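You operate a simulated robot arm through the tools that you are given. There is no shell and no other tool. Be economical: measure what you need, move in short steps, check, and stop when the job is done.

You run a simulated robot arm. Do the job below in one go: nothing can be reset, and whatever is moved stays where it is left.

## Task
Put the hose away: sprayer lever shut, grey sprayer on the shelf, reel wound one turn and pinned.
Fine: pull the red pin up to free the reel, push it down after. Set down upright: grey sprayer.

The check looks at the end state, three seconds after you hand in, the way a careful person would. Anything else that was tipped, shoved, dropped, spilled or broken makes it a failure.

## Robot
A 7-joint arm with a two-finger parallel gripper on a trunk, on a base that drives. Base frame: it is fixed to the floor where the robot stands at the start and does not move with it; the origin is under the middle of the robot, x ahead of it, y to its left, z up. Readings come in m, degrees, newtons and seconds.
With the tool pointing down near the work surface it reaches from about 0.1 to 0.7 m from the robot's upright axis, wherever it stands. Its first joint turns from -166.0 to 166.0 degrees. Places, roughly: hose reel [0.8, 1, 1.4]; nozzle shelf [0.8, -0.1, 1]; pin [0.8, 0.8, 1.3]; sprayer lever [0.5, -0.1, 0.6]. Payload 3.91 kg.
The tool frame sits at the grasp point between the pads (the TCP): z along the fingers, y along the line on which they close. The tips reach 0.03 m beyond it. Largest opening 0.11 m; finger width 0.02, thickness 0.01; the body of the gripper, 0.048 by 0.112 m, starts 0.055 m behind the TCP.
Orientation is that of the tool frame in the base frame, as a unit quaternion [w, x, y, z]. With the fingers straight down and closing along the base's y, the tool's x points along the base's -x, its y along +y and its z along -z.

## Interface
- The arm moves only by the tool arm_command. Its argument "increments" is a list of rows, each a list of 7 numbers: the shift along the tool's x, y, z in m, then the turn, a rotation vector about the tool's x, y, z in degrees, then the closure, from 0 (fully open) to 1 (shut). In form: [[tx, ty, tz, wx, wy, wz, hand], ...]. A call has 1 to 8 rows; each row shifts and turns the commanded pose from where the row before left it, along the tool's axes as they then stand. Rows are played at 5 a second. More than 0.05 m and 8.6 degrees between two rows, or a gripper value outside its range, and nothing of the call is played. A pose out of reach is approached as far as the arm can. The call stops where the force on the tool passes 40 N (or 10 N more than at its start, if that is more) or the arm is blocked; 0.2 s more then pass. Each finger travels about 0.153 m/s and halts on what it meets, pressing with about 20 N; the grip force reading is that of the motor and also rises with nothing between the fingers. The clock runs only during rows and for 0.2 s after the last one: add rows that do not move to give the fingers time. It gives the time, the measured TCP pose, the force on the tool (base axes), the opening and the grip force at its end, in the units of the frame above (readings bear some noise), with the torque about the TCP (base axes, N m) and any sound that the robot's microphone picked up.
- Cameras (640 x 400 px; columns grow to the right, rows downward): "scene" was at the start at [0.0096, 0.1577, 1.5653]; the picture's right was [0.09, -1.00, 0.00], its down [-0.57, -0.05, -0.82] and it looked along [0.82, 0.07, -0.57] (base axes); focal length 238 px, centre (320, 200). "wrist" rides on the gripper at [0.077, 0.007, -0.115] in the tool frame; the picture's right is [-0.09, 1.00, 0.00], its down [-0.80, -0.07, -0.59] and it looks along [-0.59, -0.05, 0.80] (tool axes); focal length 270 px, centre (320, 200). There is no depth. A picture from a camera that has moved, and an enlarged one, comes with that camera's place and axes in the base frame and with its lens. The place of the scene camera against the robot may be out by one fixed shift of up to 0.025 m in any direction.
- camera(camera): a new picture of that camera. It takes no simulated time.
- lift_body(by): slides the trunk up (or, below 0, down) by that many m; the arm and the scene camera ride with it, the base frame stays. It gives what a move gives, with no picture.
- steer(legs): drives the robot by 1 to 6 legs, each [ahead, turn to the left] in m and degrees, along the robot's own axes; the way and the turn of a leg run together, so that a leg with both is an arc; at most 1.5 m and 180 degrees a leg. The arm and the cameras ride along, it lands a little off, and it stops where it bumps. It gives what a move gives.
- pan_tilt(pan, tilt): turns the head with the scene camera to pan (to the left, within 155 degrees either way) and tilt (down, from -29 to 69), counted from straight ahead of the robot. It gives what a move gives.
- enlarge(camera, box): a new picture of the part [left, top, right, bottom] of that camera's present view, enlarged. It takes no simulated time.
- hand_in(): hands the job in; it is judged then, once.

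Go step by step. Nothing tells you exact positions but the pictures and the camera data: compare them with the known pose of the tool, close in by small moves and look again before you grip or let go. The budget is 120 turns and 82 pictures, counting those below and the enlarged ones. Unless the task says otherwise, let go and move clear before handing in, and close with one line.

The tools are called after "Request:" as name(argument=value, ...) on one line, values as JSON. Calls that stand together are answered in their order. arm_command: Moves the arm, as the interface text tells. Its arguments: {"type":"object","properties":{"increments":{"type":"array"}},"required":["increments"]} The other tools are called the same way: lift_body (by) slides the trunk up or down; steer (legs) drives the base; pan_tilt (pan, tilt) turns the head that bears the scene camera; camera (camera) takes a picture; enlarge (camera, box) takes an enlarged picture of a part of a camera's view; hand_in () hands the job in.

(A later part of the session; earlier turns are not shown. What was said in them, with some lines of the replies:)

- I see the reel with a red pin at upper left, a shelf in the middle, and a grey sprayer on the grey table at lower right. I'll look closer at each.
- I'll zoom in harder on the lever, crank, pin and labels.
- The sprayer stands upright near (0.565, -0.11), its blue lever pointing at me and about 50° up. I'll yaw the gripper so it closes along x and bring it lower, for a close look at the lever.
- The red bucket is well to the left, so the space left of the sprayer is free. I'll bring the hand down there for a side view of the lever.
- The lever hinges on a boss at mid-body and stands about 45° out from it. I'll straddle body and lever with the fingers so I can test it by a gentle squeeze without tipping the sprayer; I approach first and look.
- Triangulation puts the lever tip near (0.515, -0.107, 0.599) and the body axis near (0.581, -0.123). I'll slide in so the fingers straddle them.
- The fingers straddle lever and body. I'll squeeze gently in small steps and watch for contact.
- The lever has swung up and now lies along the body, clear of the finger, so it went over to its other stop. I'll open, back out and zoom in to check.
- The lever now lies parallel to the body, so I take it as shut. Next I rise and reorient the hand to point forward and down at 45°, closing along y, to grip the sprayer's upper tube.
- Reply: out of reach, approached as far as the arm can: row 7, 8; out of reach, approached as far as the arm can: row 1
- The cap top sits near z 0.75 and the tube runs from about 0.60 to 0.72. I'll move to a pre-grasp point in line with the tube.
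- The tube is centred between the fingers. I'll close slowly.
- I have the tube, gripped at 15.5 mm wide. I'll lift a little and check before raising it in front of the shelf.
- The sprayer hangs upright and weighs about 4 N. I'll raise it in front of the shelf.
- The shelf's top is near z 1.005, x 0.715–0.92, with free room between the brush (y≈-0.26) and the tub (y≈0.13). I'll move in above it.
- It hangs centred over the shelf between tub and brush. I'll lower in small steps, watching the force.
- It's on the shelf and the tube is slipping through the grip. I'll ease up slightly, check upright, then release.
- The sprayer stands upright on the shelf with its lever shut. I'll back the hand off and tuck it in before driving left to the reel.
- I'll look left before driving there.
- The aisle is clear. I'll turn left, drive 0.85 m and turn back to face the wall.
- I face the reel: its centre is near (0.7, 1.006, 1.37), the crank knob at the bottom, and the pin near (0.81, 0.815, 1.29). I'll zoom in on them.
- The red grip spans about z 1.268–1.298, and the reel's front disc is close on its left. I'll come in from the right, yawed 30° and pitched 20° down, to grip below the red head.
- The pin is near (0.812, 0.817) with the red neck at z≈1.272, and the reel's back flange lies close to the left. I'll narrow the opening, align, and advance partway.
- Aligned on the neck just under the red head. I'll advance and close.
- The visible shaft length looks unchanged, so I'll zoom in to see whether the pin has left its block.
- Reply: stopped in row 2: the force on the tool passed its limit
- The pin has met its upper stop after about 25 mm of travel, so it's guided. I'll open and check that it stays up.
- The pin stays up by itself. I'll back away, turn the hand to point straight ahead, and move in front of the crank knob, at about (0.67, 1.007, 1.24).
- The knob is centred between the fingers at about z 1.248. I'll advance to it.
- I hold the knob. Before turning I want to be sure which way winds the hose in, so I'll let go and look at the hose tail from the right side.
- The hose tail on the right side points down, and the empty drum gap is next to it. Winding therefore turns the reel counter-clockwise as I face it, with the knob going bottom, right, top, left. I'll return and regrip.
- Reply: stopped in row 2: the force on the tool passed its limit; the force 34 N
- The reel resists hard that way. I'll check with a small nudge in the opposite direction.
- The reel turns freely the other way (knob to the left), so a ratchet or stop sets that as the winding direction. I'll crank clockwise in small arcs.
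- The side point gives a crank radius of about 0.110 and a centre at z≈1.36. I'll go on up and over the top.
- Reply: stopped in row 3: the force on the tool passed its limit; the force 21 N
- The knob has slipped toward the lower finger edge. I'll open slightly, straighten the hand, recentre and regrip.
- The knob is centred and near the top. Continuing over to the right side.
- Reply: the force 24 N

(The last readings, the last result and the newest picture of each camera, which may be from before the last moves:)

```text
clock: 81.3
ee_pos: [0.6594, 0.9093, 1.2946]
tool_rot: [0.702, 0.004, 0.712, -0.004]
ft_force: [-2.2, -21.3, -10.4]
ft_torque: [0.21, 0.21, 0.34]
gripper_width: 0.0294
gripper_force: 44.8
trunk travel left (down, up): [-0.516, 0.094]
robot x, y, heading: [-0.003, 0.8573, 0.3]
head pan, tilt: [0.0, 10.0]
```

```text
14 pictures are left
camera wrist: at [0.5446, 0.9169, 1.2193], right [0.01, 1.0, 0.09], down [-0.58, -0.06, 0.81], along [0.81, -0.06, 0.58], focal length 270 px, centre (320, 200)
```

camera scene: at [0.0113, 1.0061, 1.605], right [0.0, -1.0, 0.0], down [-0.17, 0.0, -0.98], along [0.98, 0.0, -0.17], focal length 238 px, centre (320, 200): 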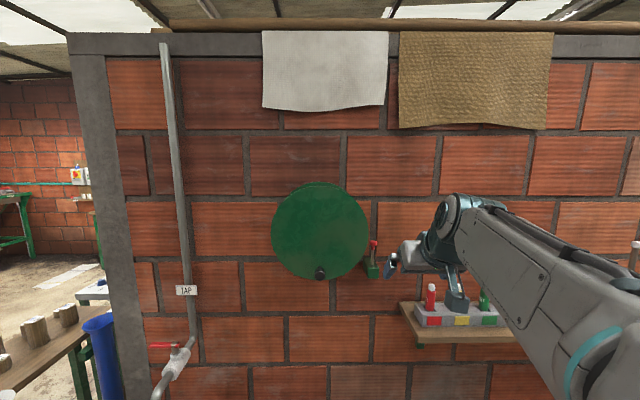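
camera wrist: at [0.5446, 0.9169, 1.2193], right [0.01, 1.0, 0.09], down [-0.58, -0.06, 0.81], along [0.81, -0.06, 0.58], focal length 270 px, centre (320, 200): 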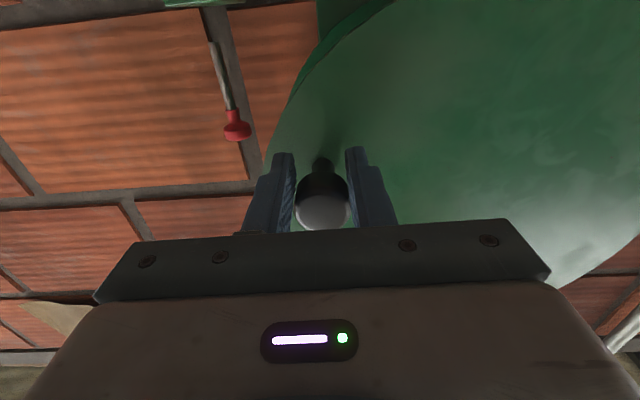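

The knob slipped upward in the fingers again. I'll recentre.

Request:
arm_command(increments=[[0, 0, 0, 0, 0, 0, 0.62], [0, -0.007, 0, 0, 0, 0, 0.6], [-0.012, 0, 0.003, 0, 0, 0, 0.6], [0, 0, 0, 0, 0, 0, 0.6]])

Request:
camera(camera="wrist")

```text
clock: 82.3
ee_pos: [0.6601, 0.9082, 1.3126]
tool_rot: [0.705, 0.002, 0.709, -0.004]
ft_force: [-0.3, 0.5, -0.2]
ft_torque: [0.02, -0.01, 0.01]
gripper_width: 0.0437
gripper_force: 0.1
trunk travel left (down, up): [-0.516, 0.094]
robot x, y, heading: [-0.0039, 0.8556, 0.4]
head pan, tilt: [0.0, 10.0]
```

```text
13 pictures are left
camera wrist: at [0.5469, 0.9157, 1.2349], right [0.01, 1.0, 0.08], down [-0.59, -0.06, 0.8], along [0.81, -0.06, 0.59], focal length 270 px, centre (320, 200)
```

wrist: 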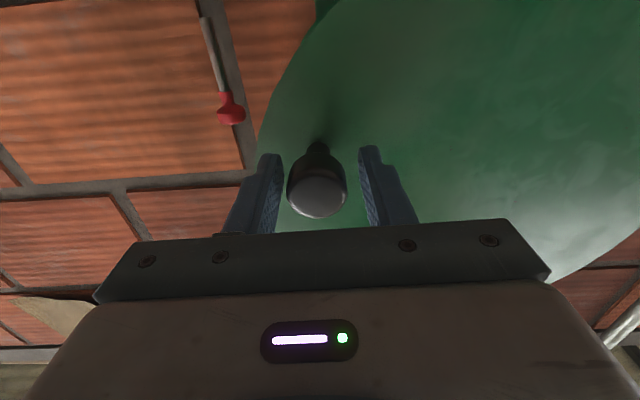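

The knob is at about 293°. I'll roll the hand -34° so the fingers push along the knob's path for the last part, then regrip.

Request:
arm_command(increments=[[-0.003, -0.002, 0, 0, 0, -8.5, 0.6], [0, 0, 0, 0, 0, -8.5, 0.6], [0, 0, 0, 0, 0, -8.5, 0.6], [0, 0, 0, 0, 0, -8.5, 0.6], [0, 0, 0, 0, 0, 0, 0.68], [0, 0, 0, 0, 0, 0, 0.8], [0, 0, 0, 0, 0, 0, 0.8]])

Request:
camera(camera="wrist")

```text
clock: 83.9
ee_pos: [0.6613, 0.9058, 1.3125]
tool_rot: [0.673, -0.207, 0.678, -0.21]
ft_force: [-0.2, -1.7, -0.1]
ft_torque: [-0.22, 0.04, 0.52]
gripper_width: 0.0315
gripper_force: 44.8
trunk travel left (down, up): [-0.516, 0.094]
robot x, y, heading: [-0.0027, 0.8586, 0.6]
head pan, tilt: [0.0, 10.0]
```

```text
12 pictures are left
camera wrist: at [0.5471, 0.8689, 1.2466], right [0.0, 0.87, -0.49], down [-0.59, 0.4, 0.71], along [0.81, 0.29, 0.51], focal length 270 px, centre (320, 200)
```

wrist: 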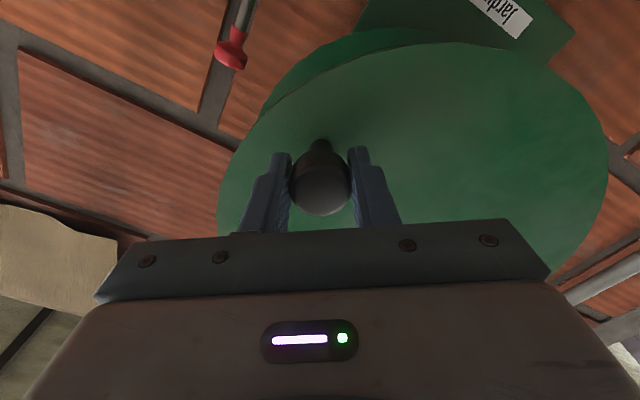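

Request:
arm_command(increments=[[0.0057, 0.0146, 0, 0, 0, 0, 0.8], [0.0059, 0.0183, 0, 0, 0, 0, 0.8], [0.0028, 0.019, 0, 0, 0, 0, 0.8], [-0.0007, 0.0191, 0, 0, 0, 0, 0.8]])

Request:
arm_command(increments=[[-0.0039, 0.0187, 0, 0, 0, 0, 0.8], [-0.0072, 0.0178, 0, 0, 0, 0, 0.8]])

Request:
camera(camera="wrist")

```text
clock: 84.9
ee_pos: [0.6616, 0.9641, 1.2606]
tool_rot: [0.672, -0.211, 0.678, -0.208]
ft_force: [-2.7, 1.9, -6.1]
ft_torque: [-0.27, 0.37, -1.07]
gripper_width: 0.0312
gripper_force: 45.2
trunk travel left (down, up): [-0.516, 0.094]
robot x, y, heading: [-0.0053, 0.8549, 0.9]
head pan, tilt: [0.0, 10.0]
```

```text
clock: 85.5
ee_pos: [0.6611, 0.9948, 1.2526]
tool_rot: [0.674, -0.207, 0.678, -0.208]
ft_force: [0.2, -2.7, 3.0]
ft_torque: [0.24, 0.55, -0.39]
gripper_width: 0.0317
gripper_force: 44.8
trunk travel left (down, up): [-0.516, 0.094]
robot x, y, heading: [-0.0039, 0.8597, 0.5]
head pan, tilt: [0.0, 10.0]
```

```text
11 pictures are left
camera wrist: at [0.547, 0.9585, 1.1847], right [0.0, 0.87, -0.49], down [-0.59, 0.39, 0.71], along [0.81, 0.29, 0.51], focal length 270 px, centre (320, 200)
```

wrist: 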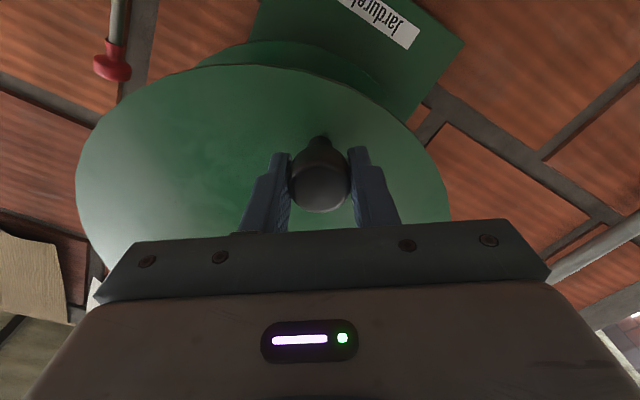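

Request:
arm_command(increments=[[-0.0058, 0.0122, 0, 0, 0, 0, 0.8], [0, 0, 0, 0, 0, 0, 0.8]])

Request:
enlarge(camera="scene", box=[240, 180, 420, 300])

```text
clock: 86.1
ee_pos: [0.6616, 1.008, 1.2505]
tool_rot: [0.674, -0.207, 0.677, -0.208]
ft_force: [-1.3, -0.8, 4.4]
ft_torque: [-0.11, 0.38, 0.17]
gripper_width: 0.0316
gripper_force: 44.7
trunk travel left (down, up): [-0.516, 0.094]
robot x, y, heading: [-0.0056, 0.8549, 0.5]
head pan, tilt: [0.0, 10.0]
```

```text
3.33 times, centred on (330, 240) of scene
camera zoom: at [0.0083, 1.0059, 1.6051], right [0.01, -1.0, 0.0], down [-0.17, 0.0, -0.98], along [0.98, 0.01, -0.17], focal length 792 px, centre (287, 67)
```

zoom: 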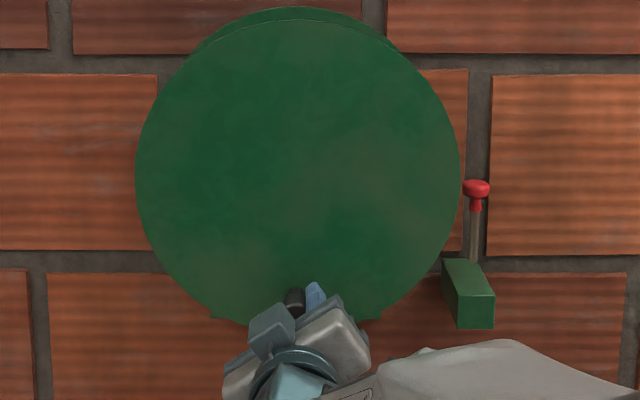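

One full turn is done and the knob is back at the bottom. I'll release, back off and return to the pin.

Request:
arm_command(increments=[[0, 0, 0, 0, 0, 0, 0.65], [0, 0, 0, 0, 0, 0, 0.4], [0, 0, -0.05, 0, 0, 0, 0.4], [0, 0, -0.05, 0, 0, 0, 0.4], [0, 0, 0, 0, 0, 8.5, 0.4], [0, 0, 0, 0, 0, 8.5, 0.4], [0, 0, 0, 0, 0, 8.5, 0.4], [0, 0, 0, 0, 0, 8.5, 0.4]])

Request:
arm_command(increments=[[-0.0172, -0.0411, 0, 0, 0, 0, 0.4], [-0.0172, -0.0411, 0, 0, 0, 0, 0.4], [-0.0172, -0.0411, 0, 0, 0, 0, 0.4], [-0.0172, -0.0411, 0, 0, 0, 0, 0.4], [-0.0172, -0.0411, 0, 0, 0, 0, 0.4], [-0.0172, -0.0411, 0, 0, 0, 0, 0.4], [-0.0172, -0.0411, 0, 0, 0, 0, 0.4]])

Request:
arm_command(increments=[[0, 0, 0.043, 0, 0, 0, 0.4], [0, 0, 0.043, 0, 0, 0, 0.4], [0, 0, 0, -5.9, 4, -1.06, 0.4], [0, 0, 0, -5.9, 4, -1.06, 0.4], [0, 0, 0, -5.9, 4, -1.06, 0.6], [0, 0, 0, -5.9, 4, -1.06, 0.62], [0, 0, 0, -5.9, 4, -1.06, 0.62]])

Request:
camera(camera="wrist")

Request:
enlarge(camera="scene", box=[240, 180, 420, 300])

```text
clock: 87.9
ee_pos: [0.5627, 1.0071, 1.2504]
tool_rot: [0.704, 0.0, 0.71, -0.001]
ft_force: [-0.3, 0.7, 0.5]
ft_torque: [0.03, 0.0, 0.01]
gripper_width: 0.066
gripper_force: 0.1
trunk travel left (down, up): [-0.516, 0.094]
robot x, y, heading: [-0.0034, 0.8604, 0.4]
head pan, tilt: [0.0, 10.0]
```

```text
clock: 89.5
ee_pos: [0.5591, 0.7189, 1.3663]
tool_rot: [0.705, 0.002, 0.709, -0.003]
ft_force: [0.6, -0.3, -0.3]
ft_torque: [0.02, -0.02, 0.0]
gripper_width: 0.0659
gripper_force: 0.0
trunk travel left (down, up): [-0.516, 0.094]
robot x, y, heading: [-0.0051, 0.8582, 0.8]
head pan, tilt: [0.0, 10.0]
```

```text
clock: 91.1
ee_pos: [0.6464, 0.7184, 1.3698]
tool_rot: [0.547, -0.21, 0.798, 0.145]
ft_force: [0.0, 0.5, -0.3]
ft_torque: [-0.01, -0.01, 0.03]
gripper_width: 0.0417
gripper_force: 0.1
trunk travel left (down, up): [-0.516, 0.094]
robot x, y, heading: [-0.0034, 0.8611, 0.8]
head pan, tilt: [0.0, 10.0]
```

```text
9 pictures are left
camera wrist: at [0.5272, 0.6591, 1.3387], right [-0.46, 0.88, 0.08], down [-0.2, -0.2, 0.96], along [0.86, 0.43, 0.26], focal length 270 px, centre (320, 200)
```

wrist: 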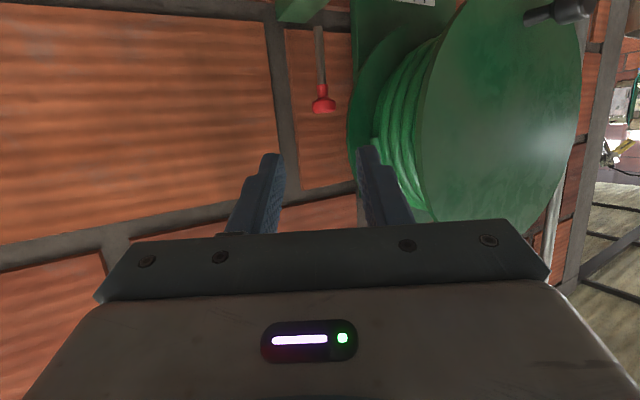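

```text
3.33 times, centred on (330, 240) of scene
camera zoom: at [0.0099, 1.0058, 1.6051], right [0.01, -1.0, 0.0], down [-0.17, 0.0, -0.98], along [0.98, 0.01, -0.17], focal length 792 px, centre (287, 67)
```

zoom: 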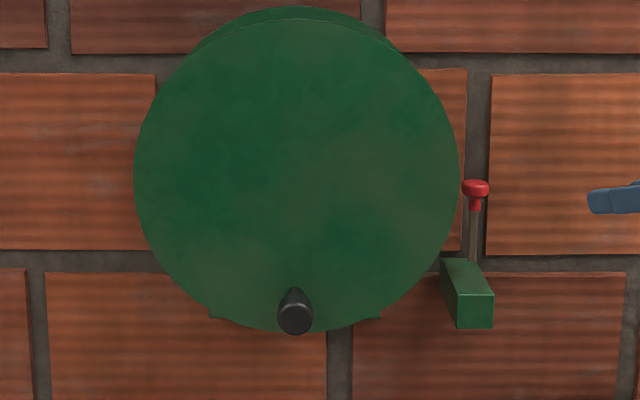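

The reel stays put. I'll approach the pin's neck again.

Request:
arm_command(increments=[[-0.0035, 0.002, 0.037, 0, 0, 0, 0.66], [0, 0, 0.037, 0, 0, 0, 0.66], [0, 0, 0.037, 0, 0, 0, 0.66], [0, 0, 0.037, 0, 0, 0, 0.66]])

Request:
camera(camera="wrist")

```text
clock: 92.1
ee_pos: [0.7692, 0.7891, 1.3173]
tool_rot: [0.548, -0.21, 0.797, 0.145]
ft_force: [0.1, 0.2, -1.0]
ft_torque: [-0.01, 0.01, 0.02]
gripper_width: 0.037
gripper_force: 0.0
trunk travel left (down, up): [-0.516, 0.094]
robot x, y, heading: [-0.0019, 0.8619, 0.6]
head pan, tilt: [0.0, 10.0]
```

```text
7 pictures are left
camera wrist: at [0.6499, 0.7297, 1.2865], right [-0.46, 0.88, 0.08], down [-0.2, -0.2, 0.96], along [0.86, 0.43, 0.27], focal length 270 px, centre (320, 200)
```

wrist: 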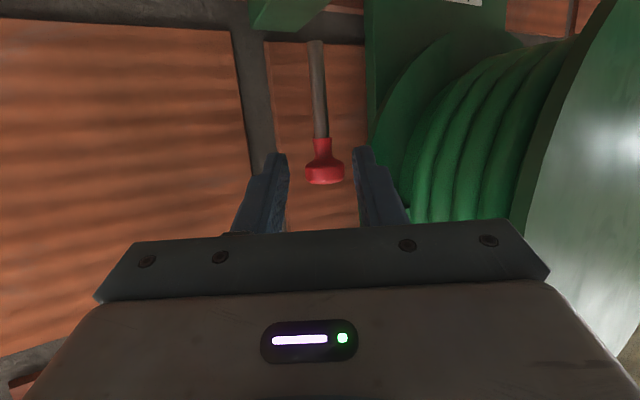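

Request:
arm_command(increments=[[0, 0.002, 0.025, 0, 0, 0, 0.66], [0, 0, 0.025, 0, 0, 0, 0.66], [0, 0, 0, 0, 0, 0, 0.8], [0, 0, 0, 0, 0, 0, 0.9], [0, 0, 0, 0, 0, 0, 1], [0, 0, 0, 0, 0, 0, 1]])

Request:
arm_command(increments=[[0.0075, 0, 0.0029, 0, 0, 0, 1], [0.0075, 0, 0.0029, 0, 0, 0, 1], [0.0056, 0, 0.0022, 0, 0, 0, 1], [0, 0, 0, 0, 0, 0, 1]])

Request:
enlarge(camera="scene", box=[340, 220, 410, 290])

```text
clock: 93.5
ee_pos: [0.8071, 0.8127, 1.2997]
tool_rot: [0.546, -0.209, 0.798, 0.145]
ft_force: [-22.0, -7.0, -24.0]
ft_torque: [-0.8, 0.69, -0.01]
gripper_width: 0.0111
gripper_force: 45.0
trunk travel left (down, up): [-0.516, 0.094]
robot x, y, heading: [-0.0035, 0.8624, 0.4]
head pan, tilt: [0.0, 10.0]
```

```text
clock: 94.5
ee_pos: [0.8074, 0.8125, 1.2802]
tool_rot: [0.549, -0.209, 0.796, 0.144]
ft_force: [4.7, -8.8, 0.9]
ft_torque: [0.49, -1.27, -0.12]
gripper_width: 0.0115
gripper_force: 45.3
trunk travel left (down, up): [-0.516, 0.094]
robot x, y, heading: [0.0003, 0.8597, 0.5]
head pan, tilt: [0.0, 10.0]
```

```text
5.71 times, centred on (375, 255) of scene
camera zoom: at [0.0102, 1.004, 1.6053], right [0.01, -1.0, 0.0], down [-0.17, 0.0, -0.98], along [0.98, 0.01, -0.17], focal length 1357 px, centre (6, -114)
```

zoom: 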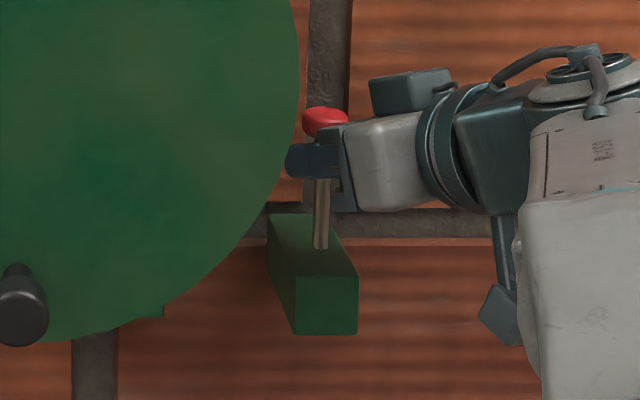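

The pin is going down. I'll push on until it meets its stop.

Request:
arm_command(increments=[[0.0028, 0, 0.0011, 0, 0, 0, 1], [0.0028, 0, 0.0011, 0, 0, 0, 1], [0, 0, 0, 0, 0, 0, 1]])

Request:
arm_command(increments=[[0.0028, 0, 0.0011, 0, 0, 0, 1], [0, 0, 0, 0, 0, 0, 1]])

```text
clock: 95.3
ee_pos: [0.807, 0.8138, 1.2754]
tool_rot: [0.548, -0.209, 0.797, 0.145]
ft_force: [2.5, -7.7, -0.8]
ft_torque: [-0.2, -0.09, -0.14]
gripper_width: 0.0111
gripper_force: 44.9
trunk travel left (down, up): [-0.516, 0.094]
robot x, y, heading: [-0.0019, 0.8561, 0.7]
head pan, tilt: [0.0, 10.0]
```

```text
clock: 95.9
ee_pos: [0.8083, 0.8134, 1.273]
tool_rot: [0.551, -0.209, 0.795, 0.144]
ft_force: [10.4, -9.0, 10.8]
ft_torque: [-0.19, -0.23, -0.14]
gripper_width: 0.011
gripper_force: 45.4
trunk travel left (down, up): [-0.516, 0.094]
robot x, y, heading: [-0.0035, 0.8563, 0.5]
head pan, tilt: [0.0, 10.0]
```

The bottom stop is reached, at the pin's original height. I'll give a last small push, then release and back off.

Request:
arm_command(increments=[[0.0019, 0, 0.0007, 0, 0, 0, 1], [0, 0, 0, 0, 0, 0, 1], [-0.0019, 0, -0.0007, 0, 0, 0, 0.85], [0, 0, 0, 0, 0, 0, 0.66], [0, 0, 0, 0, 0, 0, 0.62], [0, 0, -0.04, 0, 0, 0, 0.62], [0, 0, -0.04, 0, 0, 0, 0.62], [0, 0, -0.04, 0, 0, 0, 0.62]])

Request:
arm_command(increments=[[0, 0, -0.04, 0, 0, 0, 0.6], [0, 0, -0.04, 0, 0, 0, 0.4], [0, 0, -0.04, 0, 0, 0, 0.2]])

Request:
enlarge(camera="scene", box=[260, 190, 400, 290])

Request:
pan_tilt(pan=-40, tilt=25)

Request:
camera(camera="scene")

```text
clock: 97.7
ee_pos: [0.707, 0.7574, 1.3154]
tool_rot: [0.549, -0.21, 0.796, 0.145]
ft_force: [-0.1, 0.0, 0.6]
ft_torque: [-0.01, 0.02, 0.0]
gripper_width: 0.0417
gripper_force: 0.0
trunk travel left (down, up): [-0.516, 0.094]
robot x, y, heading: [-0.003, 0.8603, 0.8]
head pan, tilt: [0.0, 10.0]
```

```text
clock: 98.5
ee_pos: [0.6092, 0.7025, 1.3624]
tool_rot: [0.549, -0.209, 0.796, 0.145]
ft_force: [0.0, -1.3, 0.6]
ft_torque: [-0.03, -0.02, -0.01]
gripper_width: 0.088
gripper_force: 0.0
trunk travel left (down, up): [-0.516, 0.094]
robot x, y, heading: [-0.0013, 0.8558, 0.5]
head pan, tilt: [0.0, 10.0]
```

```text
4.00 times, centred on (330, 240) of scene
camera zoom: at [0.0087, 1.0057, 1.6051], right [0.01, -1.0, 0.0], down [-0.17, 0.0, -0.98], along [0.98, 0.01, -0.17], focal length 950 px, centre (280, 40)
```

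zoom: 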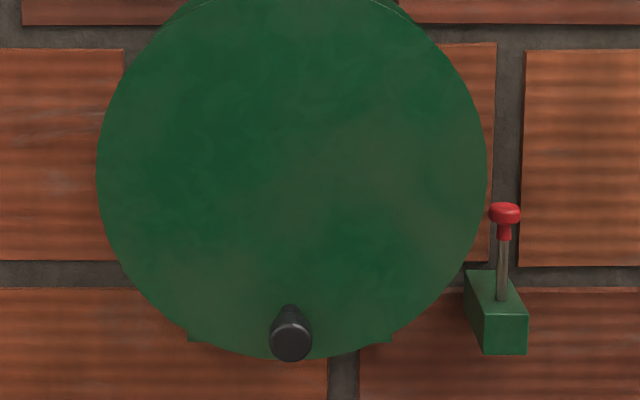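

```text
clock: 99.6
ee_pos: [0.6114, 0.7044, 1.3625]
tool_rot: [0.548, -0.21, 0.796, 0.145]
ft_force: [0.3, -0.2, 0.0]
ft_torque: [-0.02, -0.01, -0.03]
gripper_width: 0.0879
gripper_force: 0.1
trunk travel left (down, up): [-0.516, 0.094]
robot x, y, heading: [-0.0026, 0.8584, 0.8]
head pan, tilt: [-40.0, 25.0]
```

```text
4 pictures are left
camera scene: at [-0.0124, 0.9465, 1.5807], right [-0.63, -0.77, 0.0], down [-0.33, 0.27, -0.91], along [0.7, -0.57, -0.42], focal length 238 px, centre (320, 200)
```

scene: 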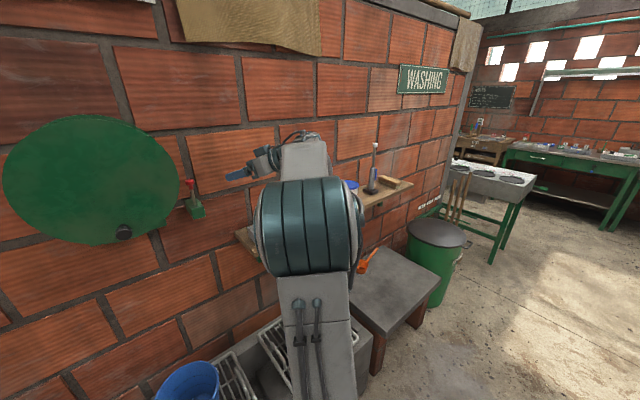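

The reel is back at the bottom after one full turn, the pin is seated at its original height, and the sprayer stands upright on the shelf. The hand is clear, so I'm handing in.

Request:
hand_in()

```text
The job is handed in.
```

I've handed the job in: the sprayer lever is folded flat against the body (I took that as shut), the sprayer stands upright on the shelf, and the reel is wound one turn and pinned. The reel would only turn clockwise, as seen from the front, so I wound it that way.
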